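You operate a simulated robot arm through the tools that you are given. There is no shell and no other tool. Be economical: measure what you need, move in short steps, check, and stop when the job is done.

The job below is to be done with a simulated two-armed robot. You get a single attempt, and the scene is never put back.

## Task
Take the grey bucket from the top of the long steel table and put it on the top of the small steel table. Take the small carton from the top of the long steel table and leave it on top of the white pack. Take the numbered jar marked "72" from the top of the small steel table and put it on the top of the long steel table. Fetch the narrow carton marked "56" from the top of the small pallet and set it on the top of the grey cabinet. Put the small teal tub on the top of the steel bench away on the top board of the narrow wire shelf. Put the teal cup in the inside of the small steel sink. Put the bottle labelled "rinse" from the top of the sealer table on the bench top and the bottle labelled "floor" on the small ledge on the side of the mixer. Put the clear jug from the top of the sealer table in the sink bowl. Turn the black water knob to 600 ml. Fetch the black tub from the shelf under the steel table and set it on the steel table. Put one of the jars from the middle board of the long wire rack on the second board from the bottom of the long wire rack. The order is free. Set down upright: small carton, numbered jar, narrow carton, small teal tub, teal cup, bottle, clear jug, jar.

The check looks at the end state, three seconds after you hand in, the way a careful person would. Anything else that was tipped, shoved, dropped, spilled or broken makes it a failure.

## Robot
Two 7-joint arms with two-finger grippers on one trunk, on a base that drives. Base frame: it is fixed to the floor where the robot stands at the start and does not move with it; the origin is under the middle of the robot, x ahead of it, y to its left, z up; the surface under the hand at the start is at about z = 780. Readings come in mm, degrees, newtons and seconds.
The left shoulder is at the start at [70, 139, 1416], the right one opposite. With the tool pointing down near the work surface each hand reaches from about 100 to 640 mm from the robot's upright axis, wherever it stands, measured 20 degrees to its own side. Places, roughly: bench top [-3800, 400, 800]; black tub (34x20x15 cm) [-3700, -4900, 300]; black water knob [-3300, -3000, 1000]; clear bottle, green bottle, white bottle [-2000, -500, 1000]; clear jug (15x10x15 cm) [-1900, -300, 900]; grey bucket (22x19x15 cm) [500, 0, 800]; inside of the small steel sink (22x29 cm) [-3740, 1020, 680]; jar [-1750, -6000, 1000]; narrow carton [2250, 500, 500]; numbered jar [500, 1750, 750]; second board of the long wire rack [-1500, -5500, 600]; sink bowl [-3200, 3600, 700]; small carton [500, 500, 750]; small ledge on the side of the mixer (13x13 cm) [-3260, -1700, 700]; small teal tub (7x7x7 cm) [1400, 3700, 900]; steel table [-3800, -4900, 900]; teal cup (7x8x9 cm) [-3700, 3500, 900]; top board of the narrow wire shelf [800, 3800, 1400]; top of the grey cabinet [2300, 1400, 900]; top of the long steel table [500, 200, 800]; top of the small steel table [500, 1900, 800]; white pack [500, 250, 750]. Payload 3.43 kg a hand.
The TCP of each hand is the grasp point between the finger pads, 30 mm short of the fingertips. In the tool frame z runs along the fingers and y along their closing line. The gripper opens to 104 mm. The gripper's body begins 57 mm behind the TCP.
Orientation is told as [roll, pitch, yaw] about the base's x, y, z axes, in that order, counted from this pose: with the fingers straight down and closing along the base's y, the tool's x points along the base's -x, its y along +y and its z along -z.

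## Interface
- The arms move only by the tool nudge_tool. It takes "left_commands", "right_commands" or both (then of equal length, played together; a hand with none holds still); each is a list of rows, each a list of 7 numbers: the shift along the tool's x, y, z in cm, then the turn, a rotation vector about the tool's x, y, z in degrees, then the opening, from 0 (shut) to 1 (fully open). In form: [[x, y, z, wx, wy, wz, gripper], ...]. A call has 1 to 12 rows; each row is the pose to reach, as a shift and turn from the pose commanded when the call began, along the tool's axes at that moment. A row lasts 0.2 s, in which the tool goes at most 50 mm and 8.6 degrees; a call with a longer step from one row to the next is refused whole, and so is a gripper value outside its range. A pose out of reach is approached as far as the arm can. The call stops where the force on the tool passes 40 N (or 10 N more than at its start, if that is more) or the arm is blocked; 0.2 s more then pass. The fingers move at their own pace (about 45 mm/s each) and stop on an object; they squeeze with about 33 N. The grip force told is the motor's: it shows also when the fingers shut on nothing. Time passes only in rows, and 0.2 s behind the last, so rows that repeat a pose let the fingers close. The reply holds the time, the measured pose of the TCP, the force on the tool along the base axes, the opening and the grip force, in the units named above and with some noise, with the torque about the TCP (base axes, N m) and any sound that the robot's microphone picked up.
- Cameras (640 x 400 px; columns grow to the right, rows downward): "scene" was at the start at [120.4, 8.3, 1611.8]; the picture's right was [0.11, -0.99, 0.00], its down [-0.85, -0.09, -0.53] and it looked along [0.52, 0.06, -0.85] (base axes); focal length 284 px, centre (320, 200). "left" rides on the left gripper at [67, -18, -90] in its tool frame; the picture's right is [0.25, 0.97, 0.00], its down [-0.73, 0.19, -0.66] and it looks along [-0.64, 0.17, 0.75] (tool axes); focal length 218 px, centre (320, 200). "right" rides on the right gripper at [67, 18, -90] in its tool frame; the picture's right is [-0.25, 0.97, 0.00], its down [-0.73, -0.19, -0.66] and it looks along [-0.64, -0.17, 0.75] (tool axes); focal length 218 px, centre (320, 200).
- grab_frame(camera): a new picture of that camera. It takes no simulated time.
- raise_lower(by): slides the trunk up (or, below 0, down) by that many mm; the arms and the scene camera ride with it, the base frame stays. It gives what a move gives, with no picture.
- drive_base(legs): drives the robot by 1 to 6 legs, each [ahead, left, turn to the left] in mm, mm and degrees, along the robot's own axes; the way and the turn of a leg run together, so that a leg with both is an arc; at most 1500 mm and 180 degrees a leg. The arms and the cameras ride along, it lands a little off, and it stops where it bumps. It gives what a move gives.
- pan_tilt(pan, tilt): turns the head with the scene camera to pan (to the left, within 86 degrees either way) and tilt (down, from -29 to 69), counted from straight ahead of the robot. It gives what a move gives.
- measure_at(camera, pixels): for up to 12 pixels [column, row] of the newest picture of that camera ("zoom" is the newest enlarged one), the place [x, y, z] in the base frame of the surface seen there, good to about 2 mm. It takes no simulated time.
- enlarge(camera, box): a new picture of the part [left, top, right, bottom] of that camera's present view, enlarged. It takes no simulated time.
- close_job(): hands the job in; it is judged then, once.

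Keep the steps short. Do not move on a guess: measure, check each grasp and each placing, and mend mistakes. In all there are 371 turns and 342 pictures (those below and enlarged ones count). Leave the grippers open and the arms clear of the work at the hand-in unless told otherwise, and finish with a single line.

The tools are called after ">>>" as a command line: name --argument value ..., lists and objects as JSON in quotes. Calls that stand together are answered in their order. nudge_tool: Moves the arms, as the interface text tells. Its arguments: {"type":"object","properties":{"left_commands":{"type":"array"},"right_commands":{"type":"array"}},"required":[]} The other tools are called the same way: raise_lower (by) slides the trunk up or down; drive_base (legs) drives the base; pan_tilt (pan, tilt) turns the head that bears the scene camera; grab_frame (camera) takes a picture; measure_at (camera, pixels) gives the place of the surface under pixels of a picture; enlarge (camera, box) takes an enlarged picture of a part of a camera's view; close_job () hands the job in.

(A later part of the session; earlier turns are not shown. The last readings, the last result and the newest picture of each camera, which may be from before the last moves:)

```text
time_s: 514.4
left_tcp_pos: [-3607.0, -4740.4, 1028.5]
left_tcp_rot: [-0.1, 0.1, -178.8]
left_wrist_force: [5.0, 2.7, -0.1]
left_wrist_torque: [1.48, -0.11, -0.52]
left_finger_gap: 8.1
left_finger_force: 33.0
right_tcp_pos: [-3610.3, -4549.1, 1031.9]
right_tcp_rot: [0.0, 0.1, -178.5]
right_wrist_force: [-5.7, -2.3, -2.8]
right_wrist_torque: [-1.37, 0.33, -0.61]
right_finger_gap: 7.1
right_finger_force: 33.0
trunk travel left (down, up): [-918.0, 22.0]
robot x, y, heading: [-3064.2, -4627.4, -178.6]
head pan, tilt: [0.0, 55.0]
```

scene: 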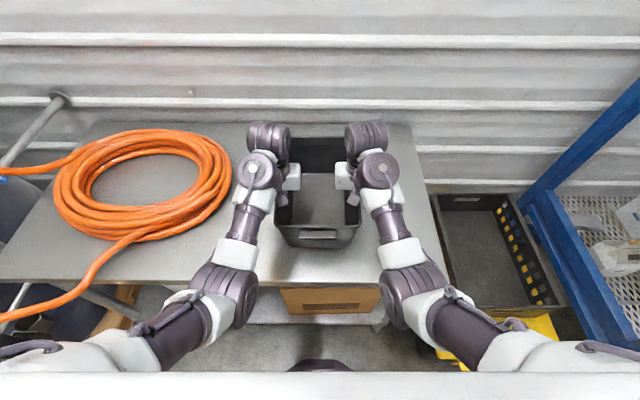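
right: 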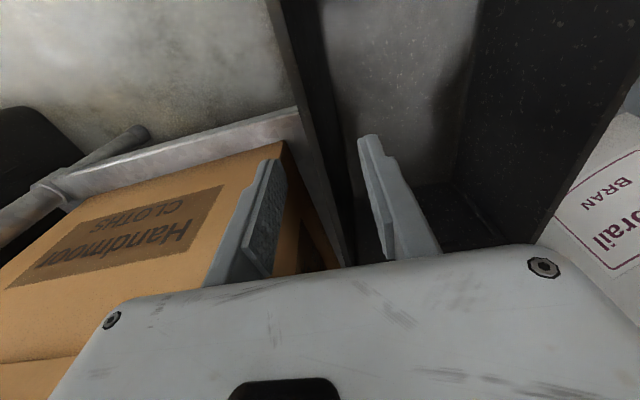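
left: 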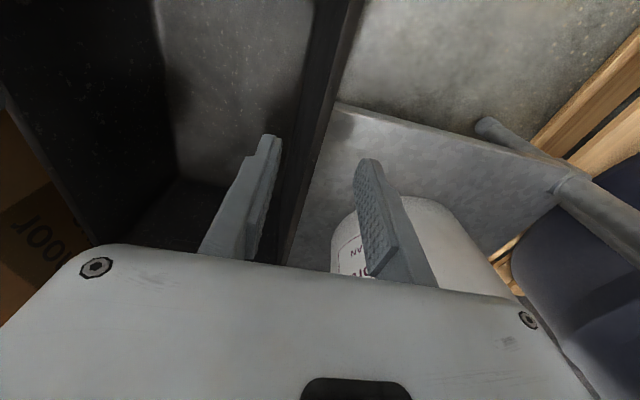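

One more step of 3 mm, then open both hands.

>>> raise_lower --by -3

>>> nudge_tool --left_commands '[[0, 0, 0, 0, 0, 0, 0.2], [0, 0, 0, 0, 0, 0, 0.4], [0, 0, 0, 0, 0, 0, 0.4], [0, 0, 0, 0, 0, 0, 0.4]]' --right_commands '[[0, 0, 0, 0, 0, 0, 0.2], [0, 0, 0, 0, 0, 0, 0.4], [0, 0, 0, 0, 0, 0, 0.4], [0, 0, 0, 0, 0, 0, 0.4]]'

>>> grab_frame --camera "scene"

```text
time_s: 514.9
left_tcp_pos: [-3607.4, -4738.9, 1027.7]
left_tcp_rot: [0.0, 0.0, -178.8]
left_wrist_force: [3.4, 3.7, 22.5]
left_wrist_torque: [1.63, -1.18, -0.71]
left_finger_gap: 7.6
left_finger_force: 33.1
right_tcp_pos: [-3610.0, -4547.9, 1029.5]
right_tcp_rot: [0.1, 0.1, -178.5]
right_wrist_force: [-9.7, 0.5, 1.0]
right_wrist_torque: [-1.44, -0.41, -0.69]
right_finger_gap: 7.4
right_finger_force: 32.9
trunk travel left (down, up): [-915.0, 25.0]
robot x, y, heading: [-3066.2, -4622.4, -178.5]
head pan, tilt: [0.0, 55.0]
```

```text
time_s: 515.9
left_tcp_pos: [-3606.9, -4741.4, 1024.7]
left_tcp_rot: [-0.1, 0.2, -178.7]
left_wrist_force: [-0.8, 0.7, -0.8]
left_wrist_torque: [-0.01, 0.03, 0.01]
left_finger_gap: 41.9
left_finger_force: 0.1
right_tcp_pos: [-3610.2, -4549.7, 1028.8]
right_tcp_rot: [0.1, 0.2, -178.6]
right_wrist_force: [-0.6, 0.4, 0.0]
right_wrist_torque: [0.0, 0.0, -0.01]
right_finger_gap: 41.7
right_finger_force: 0.1
trunk travel left (down, up): [-915.0, 25.0]
robot x, y, heading: [-3063.4, -4627.2, -178.6]
head pan, tilt: [0.0, 55.0]
```

```text
144 pictures are left
```

scene: 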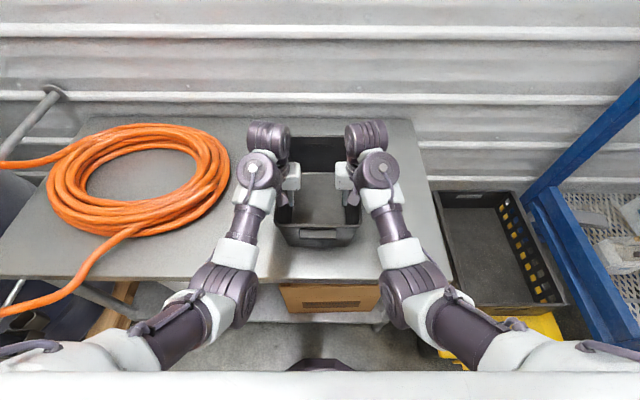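

The tub stands on the table. I raise trunk 25 and both hands 40 mm to clear the rim.

>>> raise_lower --by 25

>>> nudge_tool --left_commands '[[0, 0, -1.5, 0, 0, 0, 0.4], [0, 0, -3, 0, 0, 0, 0.4], [0, 0, -4.5, 0, 0, 0, 0.4], [0, 0, -4.5, 0, 0, 0, 0.4]]' --right_commands '[[0, 0, -1.5, 0, 0, 0, 0.4], [0, 0, -3, 0, 0, 0, 0.4], [0, 0, -4.5, 0, 0, 0, 0.4], [0, 0, -4.5, 0, 0, 0, 0.4]]'

```text
time_s: 516.6
left_tcp_pos: [-3606.3, -4740.9, 1049.8]
left_tcp_rot: [-0.1, 0.2, -178.7]
left_wrist_force: [-0.7, 0.7, 1.0]
left_wrist_torque: [0.04, 0.01, -0.03]
left_finger_gap: 41.5
left_finger_force: 0.0
right_tcp_pos: [-3610.2, -4549.4, 1053.8]
right_tcp_rot: [0.0, 0.1, -178.6]
right_wrist_force: [-0.6, -0.8, -0.7]
right_wrist_torque: [0.01, 0.04, -0.01]
right_finger_gap: 41.7
right_finger_force: 0.0
trunk travel left (down, up): [-940.0, 0.0]
robot x, y, heading: [-3063.0, -4628.5, -178.5]
head pan, tilt: [0.0, 55.0]
```

```text
time_s: 517.6
left_tcp_pos: [-3607.6, -4736.9, 1054.3]
left_tcp_rot: [-0.1, 0.2, -178.7]
left_wrist_force: [0.2, -0.5, -0.5]
left_wrist_torque: [-0.01, 0.04, -0.02]
left_finger_gap: 41.7
left_finger_force: 0.0
left hand out of reach, approached as far as the arm can: row 1, 2, 3, 4
right_tcp_pos: [-3610.1, -4549.4, 1052.9]
right_tcp_rot: [0.1, 0.0, -178.5]
right_wrist_force: [1.0, -0.2, -0.5]
right_wrist_torque: [0.01, 0.02, 0.01]
right_finger_gap: 41.7
right_finger_force: 0.0
right hand out of reach, approached as far as the arm can: row 1, 2, 3, 4
trunk travel left (down, up): [-940.0, 0.0]
robot x, y, heading: [-3066.6, -4627.1, -178.6]
head pan, tilt: [0.0, 55.0]
```

At the limit with fingers down. I tilt both hands 32° forward (fingers stay alongside the walls), which frees height.

>>> nudge_tool --left_commands '[[0, 0, 0, 0, -8, 0, 0.4], [0, 0, 0, 0, -16, 0, 0.4], [0, 0, 0, 0, -24, 0, 0.4], [0, 0, 0, 0, -32, 0, 0.4], [0, 0, 0, 0, -32, 0, 0.4]]' --right_commands '[[0, 0, 0, 0, -8, 0, 0.4], [0, 0, 0, 0, -16, 0, 0.4], [0, 0, 0, 0, -24, 0, 0.4], [0, 0, 0, 0, -32, 0, 0.4], [0, 0, 0, 0, -32, 0, 0.4]]'

```text
time_s: 518.8
left_tcp_pos: [-3607.9, -4738.8, 1055.3]
left_tcp_rot: [-0.2, -31.7, -178.7]
left_wrist_force: [0.1, -0.2, 0.0]
left_wrist_torque: [-0.03, 0.01, 0.01]
left_finger_gap: 41.7
left_finger_force: 0.0
right_tcp_pos: [-3610.8, -4550.8, 1055.1]
right_tcp_rot: [-0.1, -32.0, -178.5]
right_wrist_force: [0.1, -0.5, 0.5]
right_wrist_torque: [-0.01, -0.01, 0.0]
right_finger_gap: 41.2
right_finger_force: 0.1
trunk travel left (down, up): [-940.0, 0.0]
robot x, y, heading: [-3064.0, -4625.5, -178.4]
head pan, tilt: [0.0, 55.0]
```

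>>> nudge_tool --left_commands '[[-1.1, 0, -1.7, 0, 0, 0, 0.4], [-2.1, 0, -3.4, 0, 0, 0, 0.4], [-3.2, 0, -5.1, 0, 0, 0, 0.4], [-3.2, 0, -5.1, 0, 0, 0, 0.4]]' --right_commands '[[-1.1, 0, -1.7, 0, 0, 0, 0.4], [-2.1, 0, -3.4, 0, 0, 0, 0.4], [-3.2, 0, -5.1, 0, 0, 0, 0.4], [-3.2, 0, -5.1, 0, 0, 0, 0.4]]'

>>> grab_frame --camera "left"

>>> grab_frame --camera "right"

```text
time_s: 519.8
left_tcp_pos: [-3608.7, -4737.6, 1115.9]
left_tcp_rot: [-0.1, -31.8, -178.7]
left_wrist_force: [0.4, 0.5, -0.2]
left_wrist_torque: [0.03, 0.01, -0.02]
left_finger_gap: 41.2
left_finger_force: 0.1
right_tcp_pos: [-3612.1, -4550.8, 1114.1]
right_tcp_rot: [0.0, -31.9, -178.5]
right_wrist_force: [0.4, 0.4, 0.3]
right_wrist_torque: [0.03, 0.0, 0.04]
right_finger_gap: 41.3
right_finger_force: 0.0
trunk travel left (down, up): [-940.0, 0.0]
robot x, y, heading: [-3063.5, -4625.4, -178.4]
head pan, tilt: [0.0, 55.0]
```

```text
143 pictures are left
```

left: 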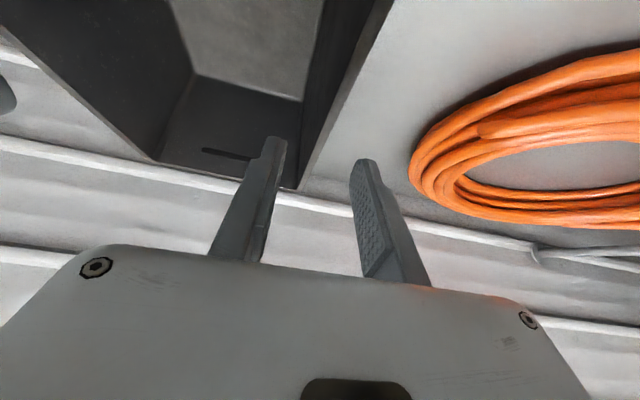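

```text
142 pictures are left
```

right: 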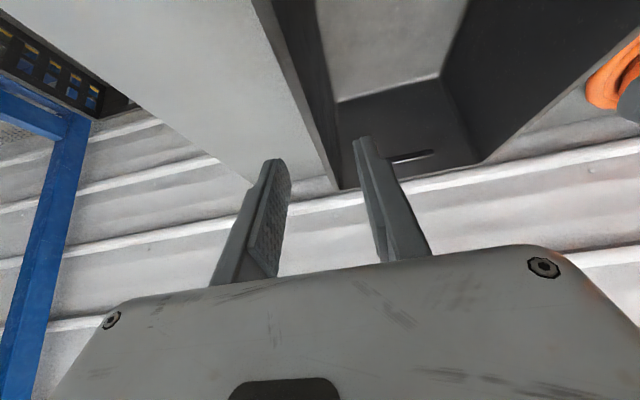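

Clear. I back off 450 and turn to look at the long wire rack behind.

>>> drive_base --legs '[[-480, 0, 0]]'

>>> grab_frame --camera "scene"

>>> pan_tilt --pan 86 --tilt 30

>>> grab_frame --camera "scene"

```text
time_s: 522.6
left_tcp_pos: [-3135.2, -4728.8, 1114.7]
left_tcp_rot: [-0.1, -31.7, -178.3]
left_wrist_force: [0.3, 0.2, 0.2]
left_wrist_torque: [0.01, 0.0, 0.0]
left_finger_gap: 41.7
left_finger_force: 0.0
right_tcp_pos: [-3138.7, -4541.8, 1115.7]
right_tcp_rot: [0.0, -31.8, -178.0]
right_wrist_force: [0.6, 0.9, 0.7]
right_wrist_torque: [-0.01, -0.05, -0.01]
right_finger_gap: 42.0
right_finger_force: 0.1
trunk travel left (down, up): [-940.0, 0.0]
robot x, y, heading: [-2589.1, -4613.0, -178.0]
head pan, tilt: [0.0, 55.0]
```

```text
141 pictures are left
```

scene: 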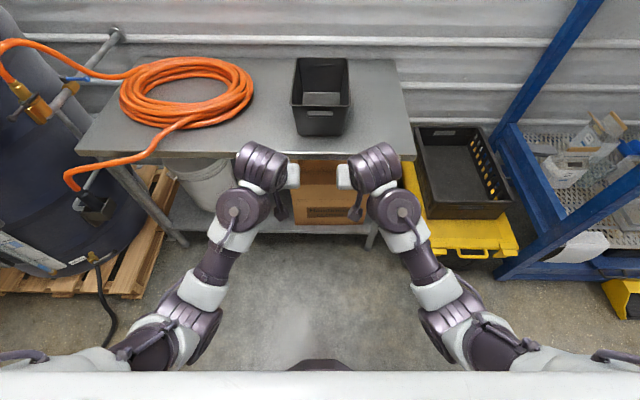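

```text
time_s: 524.2
left_tcp_pos: [-3132.6, -4728.8, 1116.0]
left_tcp_rot: [0.0, -31.8, -178.2]
left_wrist_force: [0.3, 0.0, -0.4]
left_wrist_torque: [0.01, 0.03, 0.03]
left_finger_gap: 41.8
left_finger_force: 0.1
right_tcp_pos: [-3137.7, -4541.3, 1113.9]
right_tcp_rot: [0.0, -32.0, -178.0]
right_wrist_force: [0.5, 0.0, 0.0]
right_wrist_torque: [-0.02, 0.02, 0.01]
right_finger_gap: 41.6
right_finger_force: 0.1
trunk travel left (down, up): [-940.0, 0.0]
robot x, y, heading: [-2592.4, -4618.0, -178.1]
head pan, tilt: [85.9, 30.0]
```

```text
140 pictures are left
```

scene: 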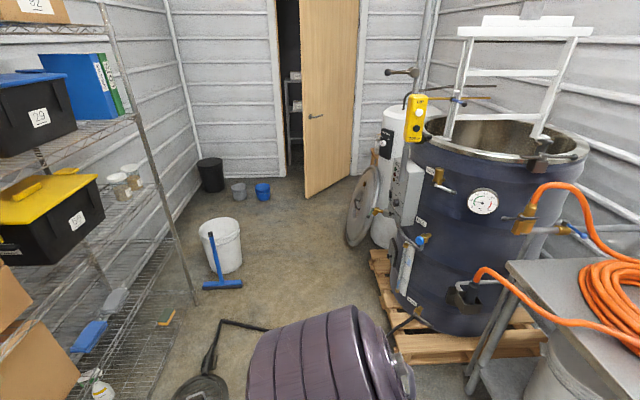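

The tub stands well. I see the rack with jars at (118,185),(135,172); I measure them, the posts, the floor disc and bucket.

>>> measure_at --camera "scene" --pixels '[[118, 180], [134, 165], [121, 198], [136, 188], [193, 300], [200, 385], [222, 245], [222, 285], [240, 325], [110, 220], [95, 340], [140, 115]]'

>>> enlarge --camera "scene" --box '[0, 130, 240, 400]'

```text
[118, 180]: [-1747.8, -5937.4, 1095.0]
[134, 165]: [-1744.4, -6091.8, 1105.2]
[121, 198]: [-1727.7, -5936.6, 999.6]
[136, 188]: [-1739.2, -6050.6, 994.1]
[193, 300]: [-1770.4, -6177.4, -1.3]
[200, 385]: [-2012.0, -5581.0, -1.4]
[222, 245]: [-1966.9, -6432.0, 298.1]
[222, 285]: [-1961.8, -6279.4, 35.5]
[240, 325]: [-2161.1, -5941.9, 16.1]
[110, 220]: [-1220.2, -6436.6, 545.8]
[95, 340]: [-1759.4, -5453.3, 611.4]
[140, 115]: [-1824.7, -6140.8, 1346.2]
```

```text
1.48 times, centred on (120, 265) of scene
```

zoom: 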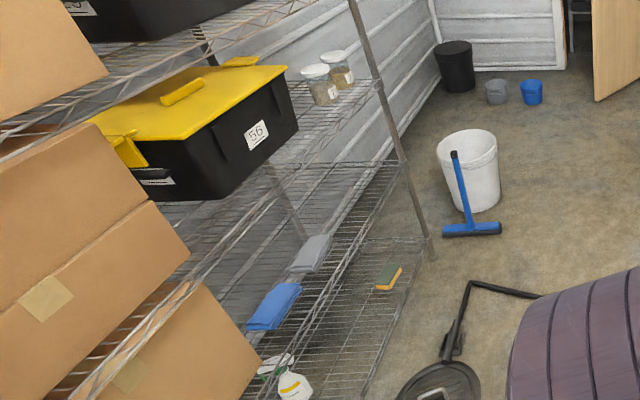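

Boards: jars stand on z≈995 (middle); second from bottom is z≈600. A hose with a disc lies on the floor in front. I turn to face south to map it.

>>> drive_base --legs '[[0, 0, 88]]'

>>> pan_tilt --pan 10 --tilt 35

>>> grab_frame --camera "scene"

```text
time_s: 528.3
left_tcp_pos: [-2497.9, -5162.4, 1114.0]
left_tcp_rot: [-0.2, -31.8, -90.8]
left_wrist_force: [0.2, 0.0, -0.1]
left_wrist_torque: [0.01, -0.01, 0.01]
left_finger_gap: 41.6
left_finger_force: 0.2
right_tcp_pos: [-2687.5, -5158.3, 1114.8]
right_tcp_rot: [0.0, -31.9, -90.5]
right_wrist_force: [-0.3, 0.4, 0.3]
right_wrist_torque: [0.03, -0.01, -0.01]
right_finger_gap: 41.6
right_finger_force: 0.1
trunk travel left (down, up): [-940.0, 0.0]
robot x, y, heading: [-2590.1, -4619.2, -90.7]
head pan, tilt: [85.9, 30.0]
```

```text
time_s: 529.8
left_tcp_pos: [-2498.5, -5162.1, 1115.1]
left_tcp_rot: [-0.1, -31.8, -90.8]
left_wrist_force: [-0.4, -0.1, -0.1]
left_wrist_torque: [-0.01, 0.04, 0.02]
left_finger_gap: 41.6
left_finger_force: 0.0
right_tcp_pos: [-2687.5, -5157.4, 1114.6]
right_tcp_rot: [0.0, -31.9, -90.6]
right_wrist_force: [-0.3, 0.0, 0.0]
right_wrist_torque: [0.03, 0.02, -0.01]
right_finger_gap: 41.7
right_finger_force: 0.0
trunk travel left (down, up): [-940.0, 0.0]
robot x, y, heading: [-2590.0, -4615.4, -91.0]
head pan, tilt: [10.0, 35.0]
```

```text
138 pictures are left
```

scene: 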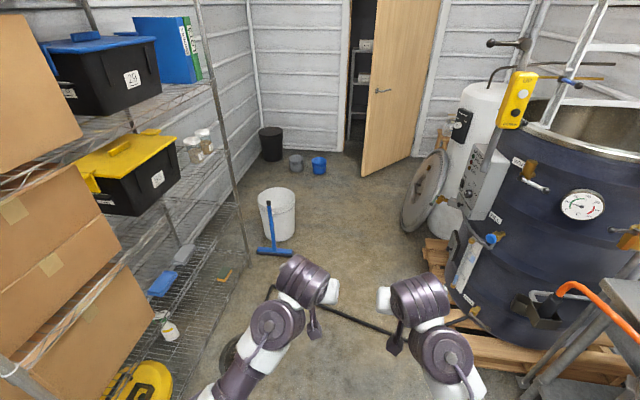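

>>> measure_at --camera "scene" --pixels '[[272, 290], [350, 319], [390, 334], [232, 350], [240, 340], [275, 252], [278, 238], [298, 235], [430, 245], [410, 230], [192, 155], [205, 145]]'

>>> measure_at --camera "scene" --pixels '[[248, 270], [192, 163], [208, 152], [178, 185], [158, 290], [190, 255], [220, 230], [222, 275], [150, 210], [235, 205], [220, 100], [180, 330]]'

>>> enlarge --camera "scene" --box '[100, 100, 280, 340]'

```text
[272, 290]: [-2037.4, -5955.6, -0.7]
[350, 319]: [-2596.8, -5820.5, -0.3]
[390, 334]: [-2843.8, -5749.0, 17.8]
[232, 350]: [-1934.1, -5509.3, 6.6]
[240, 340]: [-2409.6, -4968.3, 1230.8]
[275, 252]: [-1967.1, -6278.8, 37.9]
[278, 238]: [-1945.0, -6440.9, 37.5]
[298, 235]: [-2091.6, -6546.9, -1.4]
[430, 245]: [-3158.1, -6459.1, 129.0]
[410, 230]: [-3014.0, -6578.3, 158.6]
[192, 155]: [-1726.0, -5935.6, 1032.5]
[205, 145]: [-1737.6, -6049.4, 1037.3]
```

```text
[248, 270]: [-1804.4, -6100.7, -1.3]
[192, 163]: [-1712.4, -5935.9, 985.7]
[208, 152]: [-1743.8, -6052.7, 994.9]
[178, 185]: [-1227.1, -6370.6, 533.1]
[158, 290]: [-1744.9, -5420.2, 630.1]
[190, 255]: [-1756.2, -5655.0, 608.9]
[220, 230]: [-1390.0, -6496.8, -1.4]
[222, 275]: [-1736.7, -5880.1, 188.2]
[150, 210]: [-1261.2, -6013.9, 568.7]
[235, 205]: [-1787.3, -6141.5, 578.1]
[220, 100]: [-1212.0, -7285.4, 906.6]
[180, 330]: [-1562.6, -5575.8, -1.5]
```

```text
1.67 times, centred on (190, 220) of scene
```

zoom: 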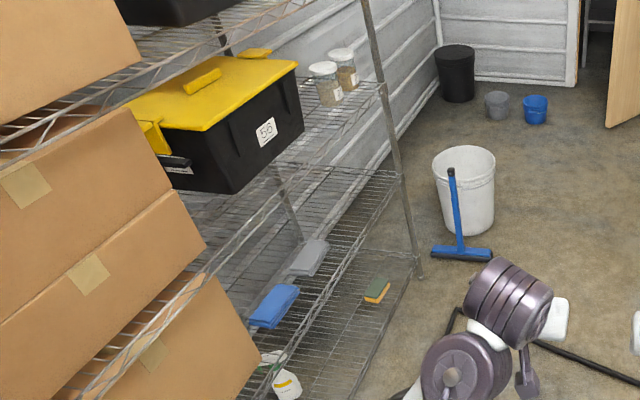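

The hose runs at y −5956…−5750; the disc sits at (−2010,−5530). I can stand north of it at about (−2420,−5490), facing +x, and reach the jars with the right arm. I turn left 91°, then retract the left hand and set the right.

>>> drive_base --legs '[[0, 0, 91]]'

>>> nudge_tool --left_commands '[[2, 0, 2, 0, 4, 0, 1], [4, 0, 4, 0, 8, 0, 1], [6, 0, 6, 0, 12, 0, 1], [8, 0, 8, 0, 16, 0, 1], [10, 0, 10, 0, 20, 0, 1], [12, 0, 12, 0, 24, 0, 1], [14, 0, 14, 0, 28, 0, 1], [16, 0, 16, 0, 32, 0, 1], [16, 0, 16, 0, 32, 0, 1]]' --right_commands '[[0.5, -1, 0, 0, -5, 0, 1], [1, -2, 0, 0, -10, 0, 1], [1.5, -3, 0, 0, -15, 0, 1], [2, -4, 0, 0, -20, 0, 1], [2.5, -5, 0, 0, -25, 0, 1], [3, -6, 0, 0, -30, 0, 1], [3.5, -7, 0, 0, -35, 0, 1], [4, -8, 0, 0, -38, 0, 1], [4, -8, 0, 0, -38, 0, 1]]'

```text
time_s: 534.2
left_tcp_pos: [-2046.0, -4490.8, 1115.9]
left_tcp_rot: [-0.1, -31.8, 2.6]
left_wrist_force: [0.5, 0.3, 0.3]
left_wrist_torque: [-0.01, 0.0, -0.01]
left_finger_gap: 41.6
left_finger_force: 0.0
right_tcp_pos: [-2039.9, -4678.8, 1114.5]
right_tcp_rot: [0.0, -31.9, 2.8]
right_wrist_force: [0.0, -0.2, -0.2]
right_wrist_torque: [0.01, 0.02, 0.05]
right_finger_gap: 41.6
right_finger_force: 0.1
trunk travel left (down, up): [-940.0, 0.0]
robot x, y, heading: [-2590.9, -4615.5, 2.4]
head pan, tilt: [10.0, 35.0]
```

```text
time_s: 536.2
left_tcp_pos: [-2099.9, -4493.8, 897.7]
left_tcp_rot: [-0.1, 0.2, 2.4]
left_wrist_force: [0.0, 0.1, -0.7]
left_wrist_torque: [0.02, 0.02, 0.05]
left_finger_gap: 103.7
left_finger_force: 0.1
right_tcp_pos: [-2057.9, -4715.8, 1103.7]
right_tcp_rot: [0.5, -53.3, 2.9]
right_wrist_force: [0.0, -0.5, -0.3]
right_wrist_torque: [0.0, 0.0, 0.02]
right_finger_gap: 104.0
right_finger_force: 0.0
right hand out of reach, approached as far as the arm can: row 5, 6, 7, 8, 9
trunk travel left (down, up): [-940.0, 0.0]
robot x, y, heading: [-2586.7, -4615.2, 2.8]
head pan, tilt: [10.0, 35.0]
```

>>> nudge_tool --left_commands '[[3, 0, 0, 0, 0, 0, 1], [6, 0, 0, 0, 0, 0, 1], [9, 0, 1, 0, 0, 0, 1], [12, 0, 2, 0, 0, 0, 1], [15, 0, 3, 0, 0, 0, 1], [15, 0, 3, 0, 0, 0, 1]]' --right_commands '[[0.2, -2.6, 1.9, 0, -3, 0, 1], [0.3, -5.2, 3.8, 0, -6, 0, 1], [0.4, -7.8, 5.6, 0, -10, 0, 1], [0.5, -10.4, 7.4, 0, -14, 0, 1], [0.6, -13, 9.2, 0, -17, 0, 1], [0.6, -13, 9.2, 0, -17, 0, 1]]'

>>> drive_base --legs '[[0, -870, -2.6]]'

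>>> pan_tilt --pan -35 --tilt 35

>>> grab_frame --camera "scene"

```text
time_s: 537.6
left_tcp_pos: [-2247.9, -4497.6, 864.0]
left_tcp_rot: [-0.1, 0.3, 2.5]
left_wrist_force: [0.0, 0.6, -0.5]
left_wrist_torque: [-0.01, 0.03, 0.01]
left_finger_gap: 103.9
left_finger_force: 0.0
right_tcp_pos: [-1979.0, -4846.0, 1038.5]
right_tcp_rot: [0.9, -70.3, 2.5]
right_wrist_force: [1.1, -0.2, 0.1]
right_wrist_torque: [0.0, 0.0, 0.01]
right_finger_gap: 104.0
right_finger_force: 0.0
trunk travel left (down, up): [-940.0, 0.0]
robot x, y, heading: [-2591.7, -4612.1, 2.6]
head pan, tilt: [10.0, 35.0]
```

```text
time_s: 542.1
left_tcp_pos: [-2220.3, -5370.9, 864.0]
left_tcp_rot: [-0.1, 0.2, 0.4]
left_wrist_force: [1.2, 1.3, -0.1]
left_wrist_torque: [0.03, 0.01, -0.04]
left_finger_gap: 103.9
left_finger_force: 0.1
right_tcp_pos: [-1965.8, -5727.4, 1039.6]
right_tcp_rot: [0.9, -70.3, 0.3]
right_wrist_force: [-0.3, 0.0, 0.2]
right_wrist_torque: [-0.03, 0.0, 0.03]
right_finger_gap: 104.2
right_finger_force: 0.0
trunk travel left (down, up): [-940.0, 0.0]
robot x, y, heading: [-2567.4, -5476.1, 0.5]
head pan, tilt: [10.0, 35.0]
```

```text
time_s: 543.3
left_tcp_pos: [-2220.9, -5371.1, 863.8]
left_tcp_rot: [-0.1, 0.3, 0.5]
left_wrist_force: [-0.2, 0.3, -0.1]
left_wrist_torque: [0.02, 0.0, -0.01]
left_finger_gap: 103.9
left_finger_force: 0.0
right_tcp_pos: [-1965.0, -5726.8, 1039.5]
right_tcp_rot: [1.1, -70.3, 0.2]
right_wrist_force: [0.6, -0.1, -0.5]
right_wrist_torque: [-0.01, -0.03, 0.0]
right_finger_gap: 104.0
right_finger_force: 0.1
trunk travel left (down, up): [-940.0, 0.0]
robot x, y, heading: [-2564.7, -5468.8, 0.5]
head pan, tilt: [-35.0, 35.0]
```

```text
136 pictures are left
```

scene: 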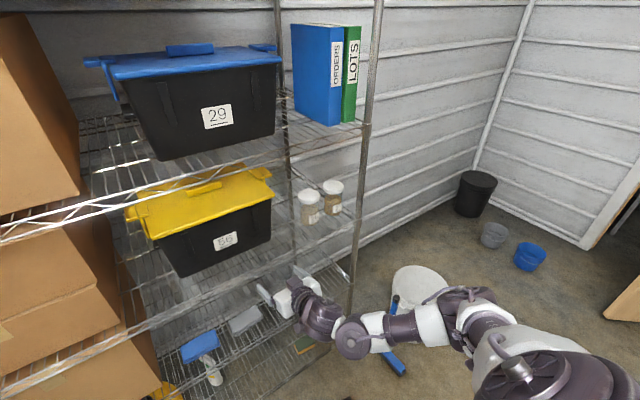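

>>> measure_at --camera "scene" --pixels '[[308, 195], [333, 185], [310, 222], [334, 210], [298, 210], [322, 207], [270, 235], [240, 258], [340, 232], [300, 240], [352, 250], [262, 172]]'

>>> enlarge --camera "scene" --box '[230, 160, 380, 300]'

>>> measure_at --camera "scene" --pixels '[[310, 330], [345, 310], [290, 340], [240, 318], [330, 270], [345, 280], [200, 345], [340, 262]]'

```text
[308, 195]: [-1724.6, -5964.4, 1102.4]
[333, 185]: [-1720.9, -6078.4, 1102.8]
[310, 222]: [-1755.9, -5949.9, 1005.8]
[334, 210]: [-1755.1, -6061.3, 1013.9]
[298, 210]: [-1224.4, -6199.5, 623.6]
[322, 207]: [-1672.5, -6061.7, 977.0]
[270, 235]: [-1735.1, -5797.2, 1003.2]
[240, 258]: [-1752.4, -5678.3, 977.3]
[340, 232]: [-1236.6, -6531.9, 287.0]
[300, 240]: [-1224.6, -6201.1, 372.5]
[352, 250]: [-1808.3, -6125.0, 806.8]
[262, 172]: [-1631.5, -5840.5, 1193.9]
```

```text
2.86 times, centred on (305, 230) of scene
```

zoom: 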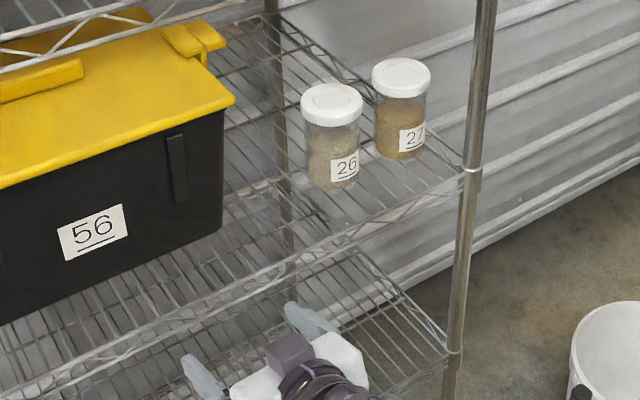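

```text
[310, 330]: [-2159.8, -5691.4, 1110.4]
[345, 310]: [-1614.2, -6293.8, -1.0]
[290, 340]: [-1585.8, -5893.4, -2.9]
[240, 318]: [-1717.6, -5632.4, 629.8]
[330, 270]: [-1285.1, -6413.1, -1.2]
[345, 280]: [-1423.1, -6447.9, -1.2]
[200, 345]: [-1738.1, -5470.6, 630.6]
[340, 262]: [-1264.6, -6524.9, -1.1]
```

Jar 26: axis ≈(−1722,−5957), lid top 1103, board ≈985; jar 27 42 mm beyond it, yellow box 120 mm off. I move the right hand 200 mm to the right in front of the rack.

>>> nudge_tool --right_commands '[[0, -4, 0, 0, 0, 0, 0.92], [0, -8, 0, 0, 0, 0, 0.92], [0, -12, 0, 0, 0, 0, 0.92], [0, -16, 0, 0, 0, 0, 0.92], [0, -20, 0, 0, 0, 0, 0.92], [0, -20, 0, 0, 0, 0, 0.92]]'

>>> drive_base --legs '[[120, -25, -0.5]]'

>>> grab_frame --camera "right"

>>> grab_frame --camera "scene"

```text
time_s: 544.7
left_tcp_pos: [-2221.1, -5370.5, 863.6]
left_tcp_rot: [-0.1, 0.2, 0.4]
left_wrist_force: [0.3, 0.9, -0.2]
left_wrist_torque: [0.0, 0.0, 0.0]
left_finger_gap: 103.8
left_finger_force: 0.1
right_tcp_pos: [-1961.4, -5926.8, 1035.3]
right_tcp_rot: [1.0, -70.1, 0.3]
right_wrist_force: [-0.4, 0.7, 0.8]
right_wrist_torque: [0.03, -0.01, -0.01]
right_finger_gap: 95.6
right_finger_force: 0.1
trunk travel left (down, up): [-940.0, 0.0]
robot x, y, heading: [-2565.6, -5473.3, 0.5]
head pan, tilt: [-35.0, 35.0]
```

```text
time_s: 545.9
left_tcp_pos: [-2104.4, -5398.7, 864.4]
left_tcp_rot: [-0.2, 0.2, -0.2]
left_wrist_force: [-0.6, 0.0, -0.2]
left_wrist_torque: [-0.01, -0.01, -0.01]
left_finger_gap: 103.9
left_finger_force: 0.1
right_tcp_pos: [-1851.1, -5955.4, 1035.6]
right_tcp_rot: [1.1, -70.3, -0.3]
right_wrist_force: [0.1, 0.4, 0.6]
right_wrist_torque: [0.05, -0.03, -0.01]
right_finger_gap: 95.6
right_finger_force: 0.0
trunk travel left (down, up): [-940.0, 0.0]
robot x, y, heading: [-2450.4, -5495.9, 0.2]
head pan, tilt: [-35.0, 35.0]
```

```text
134 pictures are left
```

right: 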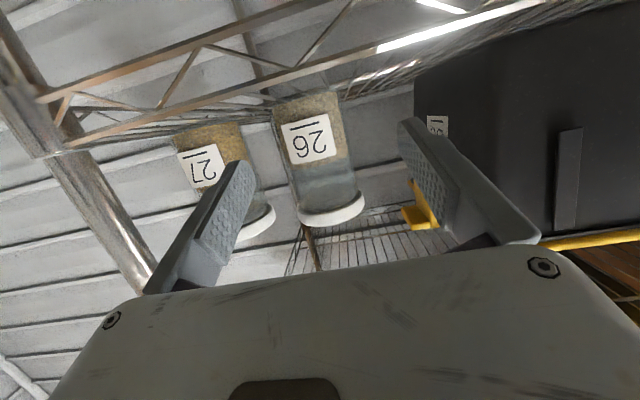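

```text
133 pictures are left
```

scene: 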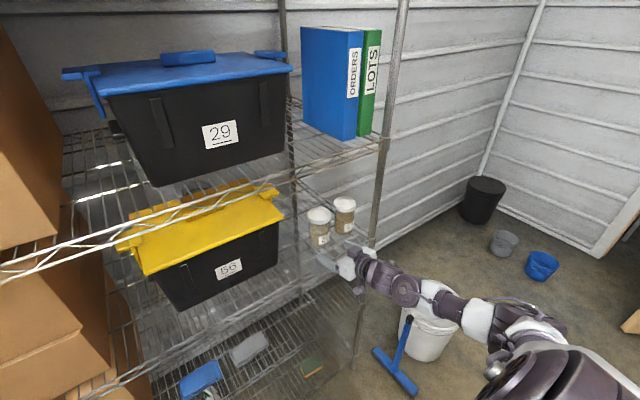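

>>> measure_at --camera "right" --pixels '[[280, 140], [310, 110], [343, 130], [305, 220], [360, 205], [330, 215], [310, 160], [330, 170], [270, 105], [240, 170]]'

```text
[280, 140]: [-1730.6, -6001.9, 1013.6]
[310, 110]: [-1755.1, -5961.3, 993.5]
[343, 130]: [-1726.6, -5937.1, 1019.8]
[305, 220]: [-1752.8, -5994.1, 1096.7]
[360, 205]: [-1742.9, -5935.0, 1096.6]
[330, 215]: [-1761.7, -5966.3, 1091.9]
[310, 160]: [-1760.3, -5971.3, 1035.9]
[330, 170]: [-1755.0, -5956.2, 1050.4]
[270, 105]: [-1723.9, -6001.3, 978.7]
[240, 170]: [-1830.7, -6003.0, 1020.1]
```

Jar 26 axis ≈(−1726,−5969), r 33. I shift 14 mm, level the 1° roll, advance 120 mm and close.

>>> nudge_tool --right_commands '[[0, -1.4, 0, 1.1, 0, 0, 0.92], [-1.1, -1.4, 3, 1.1, 0, 0, 0.92], [-2.1, -1.4, 6, 1.1, 0, 0, 0.92], [-3.1, -1.4, 9, 1.1, 0, 0, 0.92], [-4.1, -1.4, 11.2, 1.1, 0, 0, 0.92], [-4.1, -1.4, 11.2, 1.1, 0, 0, 0.92]]'

>>> grab_frame --camera "right"

```text
time_s: 547.3
left_tcp_pos: [-2103.4, -5397.6, 863.1]
left_tcp_rot: [-0.1, 0.2, -0.1]
left_wrist_force: [-0.5, 0.3, 0.0]
left_wrist_torque: [0.01, -0.02, 0.01]
left_finger_gap: 103.8
left_finger_force: 0.1
right_tcp_pos: [-1728.5, -5968.2, 1037.4]
right_tcp_rot: [0.0, -70.3, -0.3]
right_wrist_force: [-0.4, 0.6, 0.0]
right_wrist_torque: [-0.01, -0.01, 0.01]
right_finger_gap: 95.6
right_finger_force: 0.0
trunk travel left (down, up): [-940.0, 0.0]
robot x, y, heading: [-2448.9, -5494.0, -0.1]
head pan, tilt: [-35.0, 35.0]
```

```text
132 pictures are left
```

right: 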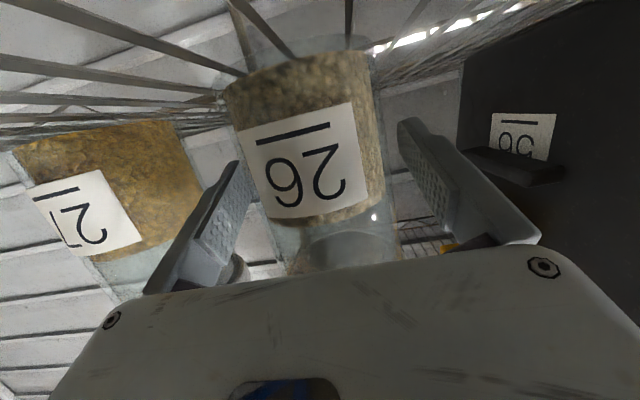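

The jar is between the fingers. I close and lift 25 mm.

>>> nudge_tool --right_commands '[[0, 0, 0, 0, 0, 0, 0.4], [0, 0, 0, 0, 0, 0, 0], [0, 0, 0, 0, 0, 0, 0], [0, 0, 0, 0, 0, 0, 0], [-1.2, 0, -0.4, 0, 0, 0, 0], [-2.35, 0, -0.86, 0, 0, 0, 0], [-2.35, 0, -0.86, 0, 0, 0, 0]]'

>>> grab_frame --camera "right"

>>> enlarge --camera "scene" --box '[280, 170, 400, 300]'

```text
time_s: 548.9
left_tcp_pos: [-2102.8, -5399.6, 862.8]
left_tcp_rot: [-0.1, 0.3, -0.1]
left_wrist_force: [-0.1, -1.0, -0.2]
left_wrist_torque: [0.02, -0.02, 0.02]
left_finger_gap: 103.7
left_finger_force: 0.0
right_tcp_pos: [-1729.7, -5969.2, 1059.6]
right_tcp_rot: [-0.1, -70.2, -0.4]
right_wrist_force: [-0.1, -0.2, -3.2]
right_wrist_torque: [-0.05, 0.01, -0.02]
right_finger_gap: 69.1
right_finger_force: 33.3
trunk travel left (down, up): [-940.0, 0.0]
robot x, y, heading: [-2450.0, -5495.0, -0.0]
head pan, tilt: [-35.0, 35.0]
```

```text
131 pictures are left
```

right: 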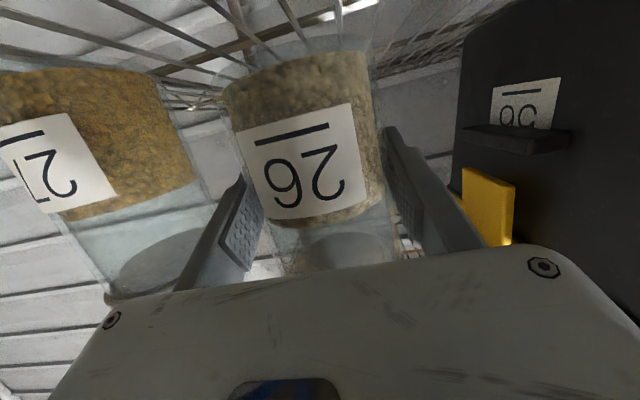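

```text
3.08 times, centred on (340, 235) of scene
```

zoom: 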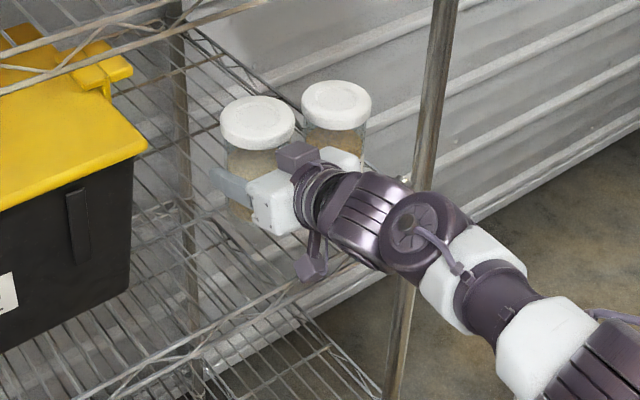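

Held (3.2 N). I withdraw 180 mm with the arm, then lower the trunk 300 and look at the lower board.

>>> nudge_tool --right_commands '[[1.4, 0, -3.8, 0, 0, 0, 0], [2.8, 0, -7.6, 0, 0, 0, 0], [4.2, 0, -11.4, 0, 0, 0, 0], [5.6, 0, -15.2, 0, 0, 0, 0], [6.2, 0, -16.9, 0, 0, 0, 0], [6.2, 0, -16.9, 0, 0, 0, 0]]'

>>> raise_lower --by -330

>>> pan_tilt --pan -35 --tilt 35

>>> grab_frame --camera "scene"

>>> grab_frame --camera "right"

```text
time_s: 550.3
left_tcp_pos: [-2101.1, -5398.7, 863.0]
left_tcp_rot: [-0.1, 0.2, 0.0]
left_wrist_force: [0.5, 0.2, 0.9]
left_wrist_torque: [-0.02, -0.02, -0.02]
left_finger_gap: 104.0
left_finger_force: 0.0
right_tcp_pos: [-1908.2, -5966.2, 1058.4]
right_tcp_rot: [0.0, -70.2, -0.3]
right_wrist_force: [-0.2, -0.1, -3.5]
right_wrist_torque: [-0.02, 0.01, 0.01]
right_finger_gap: 69.2
right_finger_force: 32.9
trunk travel left (down, up): [-940.0, 0.0]
robot x, y, heading: [-2451.5, -5494.5, -0.2]
head pan, tilt: [-35.0, 35.0]
```

```text
time_s: 553.5
left_tcp_pos: [-2103.7, -5397.4, 534.0]
left_tcp_rot: [-0.2, 0.3, -0.1]
left_wrist_force: [0.3, 0.0, -0.3]
left_wrist_torque: [-0.01, -0.02, 0.02]
left_finger_gap: 103.8
left_finger_force: 0.0
right_tcp_pos: [-1909.4, -5967.1, 729.4]
right_tcp_rot: [0.0, -70.2, -0.3]
right_wrist_force: [0.0, -0.2, -3.2]
right_wrist_torque: [-0.02, 0.03, -0.01]
right_finger_gap: 68.6
right_finger_force: 32.7
trunk travel left (down, up): [-610.0, 330.0]
robot x, y, heading: [-2450.3, -5498.3, -0.1]
head pan, tilt: [-35.0, 35.0]
```

```text
time_s: 554.1
left_tcp_pos: [-2103.5, -5398.6, 533.4]
left_tcp_rot: [-0.2, 0.4, -0.1]
left_wrist_force: [-0.2, 0.7, 0.7]
left_wrist_torque: [0.03, 0.04, 0.03]
left_finger_gap: 104.3
left_finger_force: 0.1
right_tcp_pos: [-1909.8, -5967.0, 729.2]
right_tcp_rot: [0.1, -70.3, -0.4]
right_wrist_force: [0.0, 0.1, -3.3]
right_wrist_torque: [0.0, -0.01, 0.02]
right_finger_gap: 68.8
right_finger_force: 32.5
trunk travel left (down, up): [-610.0, 330.0]
robot x, y, heading: [-2446.6, -5499.0, 0.0]
head pan, tilt: [-35.0, 35.0]
```

```text
129 pictures are left
```

scene: 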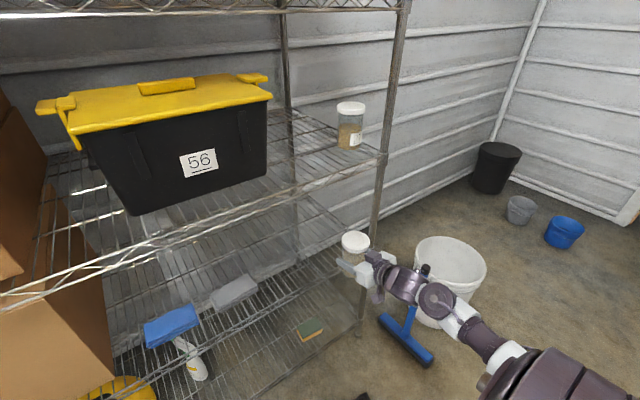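

```text
128 pictures are left
```

right: 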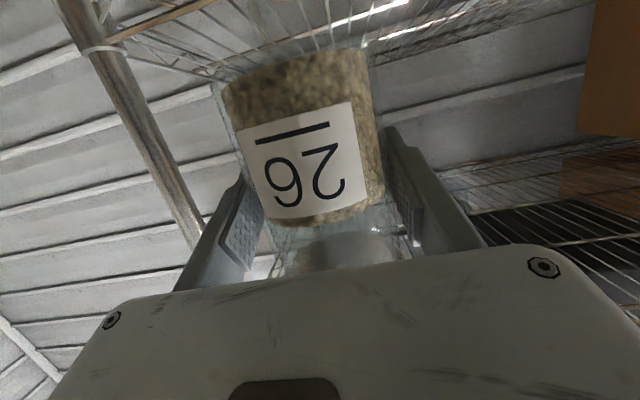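

>>> enlarge --camera "scene" --box '[200, 130, 400, 350]'

>>> measure_at --camera "zoom" --pixels '[[330, 240], [300, 262], [270, 250], [340, 255], [360, 225], [250, 300], [190, 330], [420, 265], [345, 330], [480, 165], [410, 215], [290, 240]]'

```text
1.82 times, centred on (300, 240) of scene
```

zoom: 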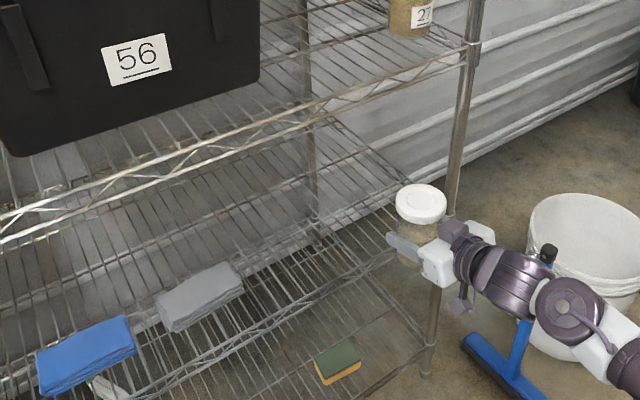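

```text
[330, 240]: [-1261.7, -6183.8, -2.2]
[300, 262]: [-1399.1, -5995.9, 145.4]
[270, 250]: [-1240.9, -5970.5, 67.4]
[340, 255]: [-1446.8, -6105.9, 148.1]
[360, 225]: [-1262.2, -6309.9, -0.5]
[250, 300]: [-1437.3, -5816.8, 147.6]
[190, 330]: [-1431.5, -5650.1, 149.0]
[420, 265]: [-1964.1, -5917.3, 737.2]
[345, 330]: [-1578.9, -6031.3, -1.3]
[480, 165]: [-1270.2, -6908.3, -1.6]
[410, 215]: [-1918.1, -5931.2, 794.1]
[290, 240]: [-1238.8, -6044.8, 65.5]
```

>>> measure_at --camera "zoom" --pixels '[[250, 338], [252, 334], [300, 312], [302, 306], [340, 288], [345, 282], [368, 275], [380, 262], [180, 372], [200, 355], [395, 258], [230, 280]]'

>>> enlarge --camera "scene" --box '[270, 230, 370, 340]'

```text
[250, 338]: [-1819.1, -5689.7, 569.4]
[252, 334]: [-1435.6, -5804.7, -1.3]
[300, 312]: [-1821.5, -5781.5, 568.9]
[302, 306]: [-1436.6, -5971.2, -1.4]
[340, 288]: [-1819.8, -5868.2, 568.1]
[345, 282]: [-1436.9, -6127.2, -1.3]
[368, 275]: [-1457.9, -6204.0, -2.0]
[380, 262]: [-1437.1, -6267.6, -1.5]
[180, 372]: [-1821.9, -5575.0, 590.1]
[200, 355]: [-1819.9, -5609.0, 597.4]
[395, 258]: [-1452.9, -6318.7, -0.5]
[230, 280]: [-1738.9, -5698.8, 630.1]
```

```text
3.64 times, centred on (320, 285) of scene
```

zoom: 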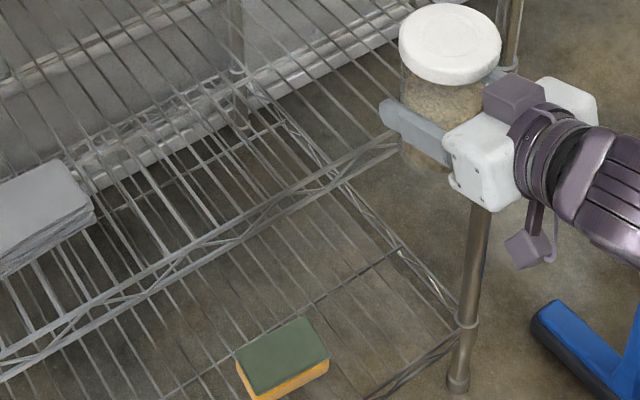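

Second board: front rail x −1820, top wire z≈597. I lower the trunk 35 and advance the jar 180 mm over the board.

>>> raise_lower --by -35

>>> nudge_tool --right_commands '[[-1.4, 0, 3.8, 0, 0, 0, 0], [-2.8, 0, 7.6, 0, 0, 0, 0], [-4.2, 0, 11.4, 0, 0, 0, 0], [-5.6, 0, 15.2, 0, 0, 0, 0], [-6.1, 0, 16.7, 0, 0, 0, 0], [-6.1, 0, 16.7, 0, 0, 0, 0]]'

>>> grab_frame --camera "right"

>>> grab_frame --camera "scene"

```text
time_s: 554.9
left_tcp_pos: [-2104.3, -5398.4, 497.7]
left_tcp_rot: [-0.1, 0.2, -0.1]
left_wrist_force: [0.2, -0.1, -0.1]
left_wrist_torque: [0.02, 0.01, 0.0]
left_finger_gap: 103.6
left_finger_force: 0.1
right_tcp_pos: [-1909.4, -5966.4, 693.7]
right_tcp_rot: [0.0, -70.2, -0.3]
right_wrist_force: [0.4, 0.2, -2.0]
right_wrist_torque: [-0.02, -0.01, 0.01]
right_finger_gap: 68.9
right_finger_force: 33.2
trunk travel left (down, up): [-575.0, 365.0]
robot x, y, heading: [-2447.9, -5500.0, 0.2]
head pan, tilt: [-35.0, 35.0]
```

```text
time_s: 556.3
left_tcp_pos: [-2103.8, -5398.4, 498.7]
left_tcp_rot: [-0.1, 0.3, -0.2]
left_wrist_force: [0.2, -0.3, -0.8]
left_wrist_torque: [-0.01, 0.0, -0.01]
left_finger_gap: 103.9
left_finger_force: 0.1
right_tcp_pos: [-1729.5, -5969.9, 695.7]
right_tcp_rot: [0.0, -70.2, -0.2]
right_wrist_force: [0.2, -0.5, -3.1]
right_wrist_torque: [0.0, 0.0, 0.01]
right_finger_gap: 68.8
right_finger_force: 33.9
trunk travel left (down, up): [-575.0, 365.0]
robot x, y, heading: [-2449.2, -5495.9, 0.0]
head pan, tilt: [-35.0, 35.0]
```

```text
125 pictures are left
```

right: 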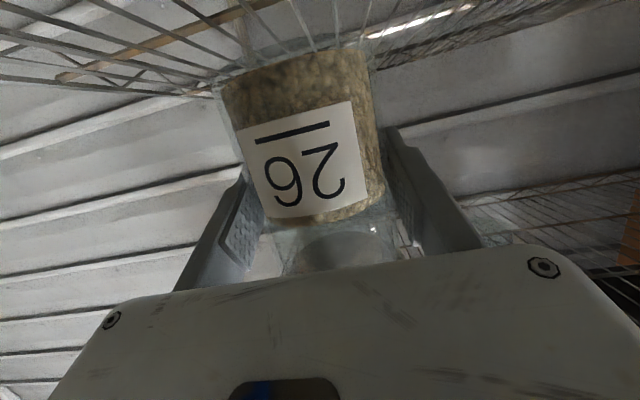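

```text
124 pictures are left
```

scene: 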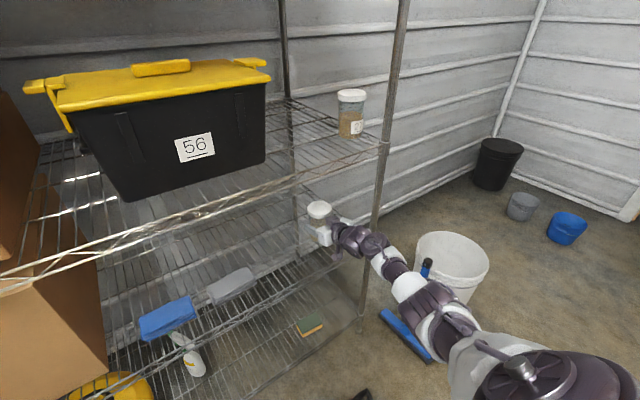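

>>> measure_at --camera "right" --pixels '[[305, 30], [333, 25], [200, 30], [185, 75], [265, 45], [420, 20], [230, 62], [300, 50]]'

>>> raise_lower --by -25

```text
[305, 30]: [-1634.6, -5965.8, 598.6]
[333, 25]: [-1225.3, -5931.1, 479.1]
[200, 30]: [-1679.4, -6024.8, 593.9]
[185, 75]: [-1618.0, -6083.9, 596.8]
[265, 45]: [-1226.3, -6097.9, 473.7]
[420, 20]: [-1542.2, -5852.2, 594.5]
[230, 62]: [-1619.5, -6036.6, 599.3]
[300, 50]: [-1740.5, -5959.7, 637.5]
```

```text
time_s: 557.0
left_tcp_pos: [-2102.4, -5397.7, 474.2]
left_tcp_rot: [-0.1, 0.4, 0.0]
left_wrist_force: [-0.1, -0.4, 0.0]
left_wrist_torque: [-0.04, -0.02, -0.02]
left_finger_gap: 103.7
left_finger_force: 0.0
right_tcp_pos: [-1729.6, -5968.9, 671.9]
right_tcp_rot: [-0.1, -70.3, -0.3]
right_wrist_force: [0.4, -0.1, -3.1]
right_wrist_torque: [0.0, -0.01, 0.02]
right_finger_gap: 68.7
right_finger_force: 33.0
trunk travel left (down, up): [-550.0, 390.0]
robot x, y, heading: [-2451.1, -5495.4, -0.3]
head pan, tilt: [-35.0, 35.0]
```

Board wires at z 598; jar bottom now ≈613. I lower 10, then in 3 mm steps.

>>> raise_lower --by -10

>>> raise_lower --by -3

```text
time_s: 557.6
left_tcp_pos: [-2104.0, -5398.1, 463.1]
left_tcp_rot: [-0.1, 0.4, -0.1]
left_wrist_force: [-0.7, -0.1, -0.4]
left_wrist_torque: [0.0, 0.04, -0.03]
left_finger_gap: 104.0
left_finger_force: 0.0
right_tcp_pos: [-1730.3, -5968.1, 661.2]
right_tcp_rot: [0.0, -70.2, -0.3]
right_wrist_force: [-0.4, -0.5, -3.4]
right_wrist_torque: [0.0, 0.01, -0.01]
right_finger_gap: 68.9
right_finger_force: 33.1
trunk travel left (down, up): [-540.0, 400.0]
robot x, y, heading: [-2451.0, -5497.8, 0.1]
head pan, tilt: [-35.0, 35.0]
```

```text
time_s: 558.1
left_tcp_pos: [-2103.3, -5398.1, 459.3]
left_tcp_rot: [0.0, 0.3, -0.1]
left_wrist_force: [0.3, 0.4, 0.6]
left_wrist_torque: [0.03, 0.0, 0.02]
left_finger_gap: 103.9
left_finger_force: 0.0
right_tcp_pos: [-1730.2, -5969.0, 658.6]
right_tcp_rot: [0.0, -70.2, -0.3]
right_wrist_force: [-0.7, 0.5, -3.5]
right_wrist_torque: [-0.01, -0.01, -0.02]
right_finger_gap: 68.9
right_finger_force: 32.9
trunk travel left (down, up): [-537.0, 403.0]
robot x, y, heading: [-2444.9, -5497.7, -0.2]
head pan, tilt: [-35.0, 35.0]
```

>>> raise_lower --by -4

>>> raise_lower --by -3

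```text
time_s: 558.7
left_tcp_pos: [-2103.1, -5397.6, 456.7]
left_tcp_rot: [0.0, 0.2, -0.1]
left_wrist_force: [0.6, -0.1, -0.8]
left_wrist_torque: [0.04, -0.01, -0.02]
left_finger_gap: 104.0
left_finger_force: 0.0
right_tcp_pos: [-1729.0, -5969.4, 657.7]
right_tcp_rot: [-0.2, -70.5, -0.2]
right_wrist_force: [0.6, -0.6, 6.5]
right_wrist_torque: [0.02, 0.29, -0.01]
right_finger_gap: 68.9
right_finger_force: 33.2
trunk travel left (down, up): [-533.0, 407.0]
robot x, y, heading: [-2453.4, -5496.7, 0.0]
head pan, tilt: [-35.0, 35.0]
```

```text
time_s: 559.2
left_tcp_pos: [-2103.6, -5397.4, 454.7]
left_tcp_rot: [-0.2, 0.0, -0.1]
left_wrist_force: [0.3, 0.0, 0.0]
left_wrist_torque: [0.0, 0.01, -0.03]
left_finger_gap: 104.0
left_finger_force: 0.0
right_tcp_pos: [-1730.7, -5968.0, 656.3]
right_tcp_rot: [-0.5, -70.8, 0.0]
right_wrist_force: [2.9, -0.9, 18.0]
right_wrist_torque: [0.08, 0.47, 0.01]
right_finger_gap: 68.8
right_finger_force: 33.0
trunk travel left (down, up): [-530.0, 410.0]
robot x, y, heading: [-2451.4, -5497.4, -0.0]
head pan, tilt: [-35.0, 35.0]
```

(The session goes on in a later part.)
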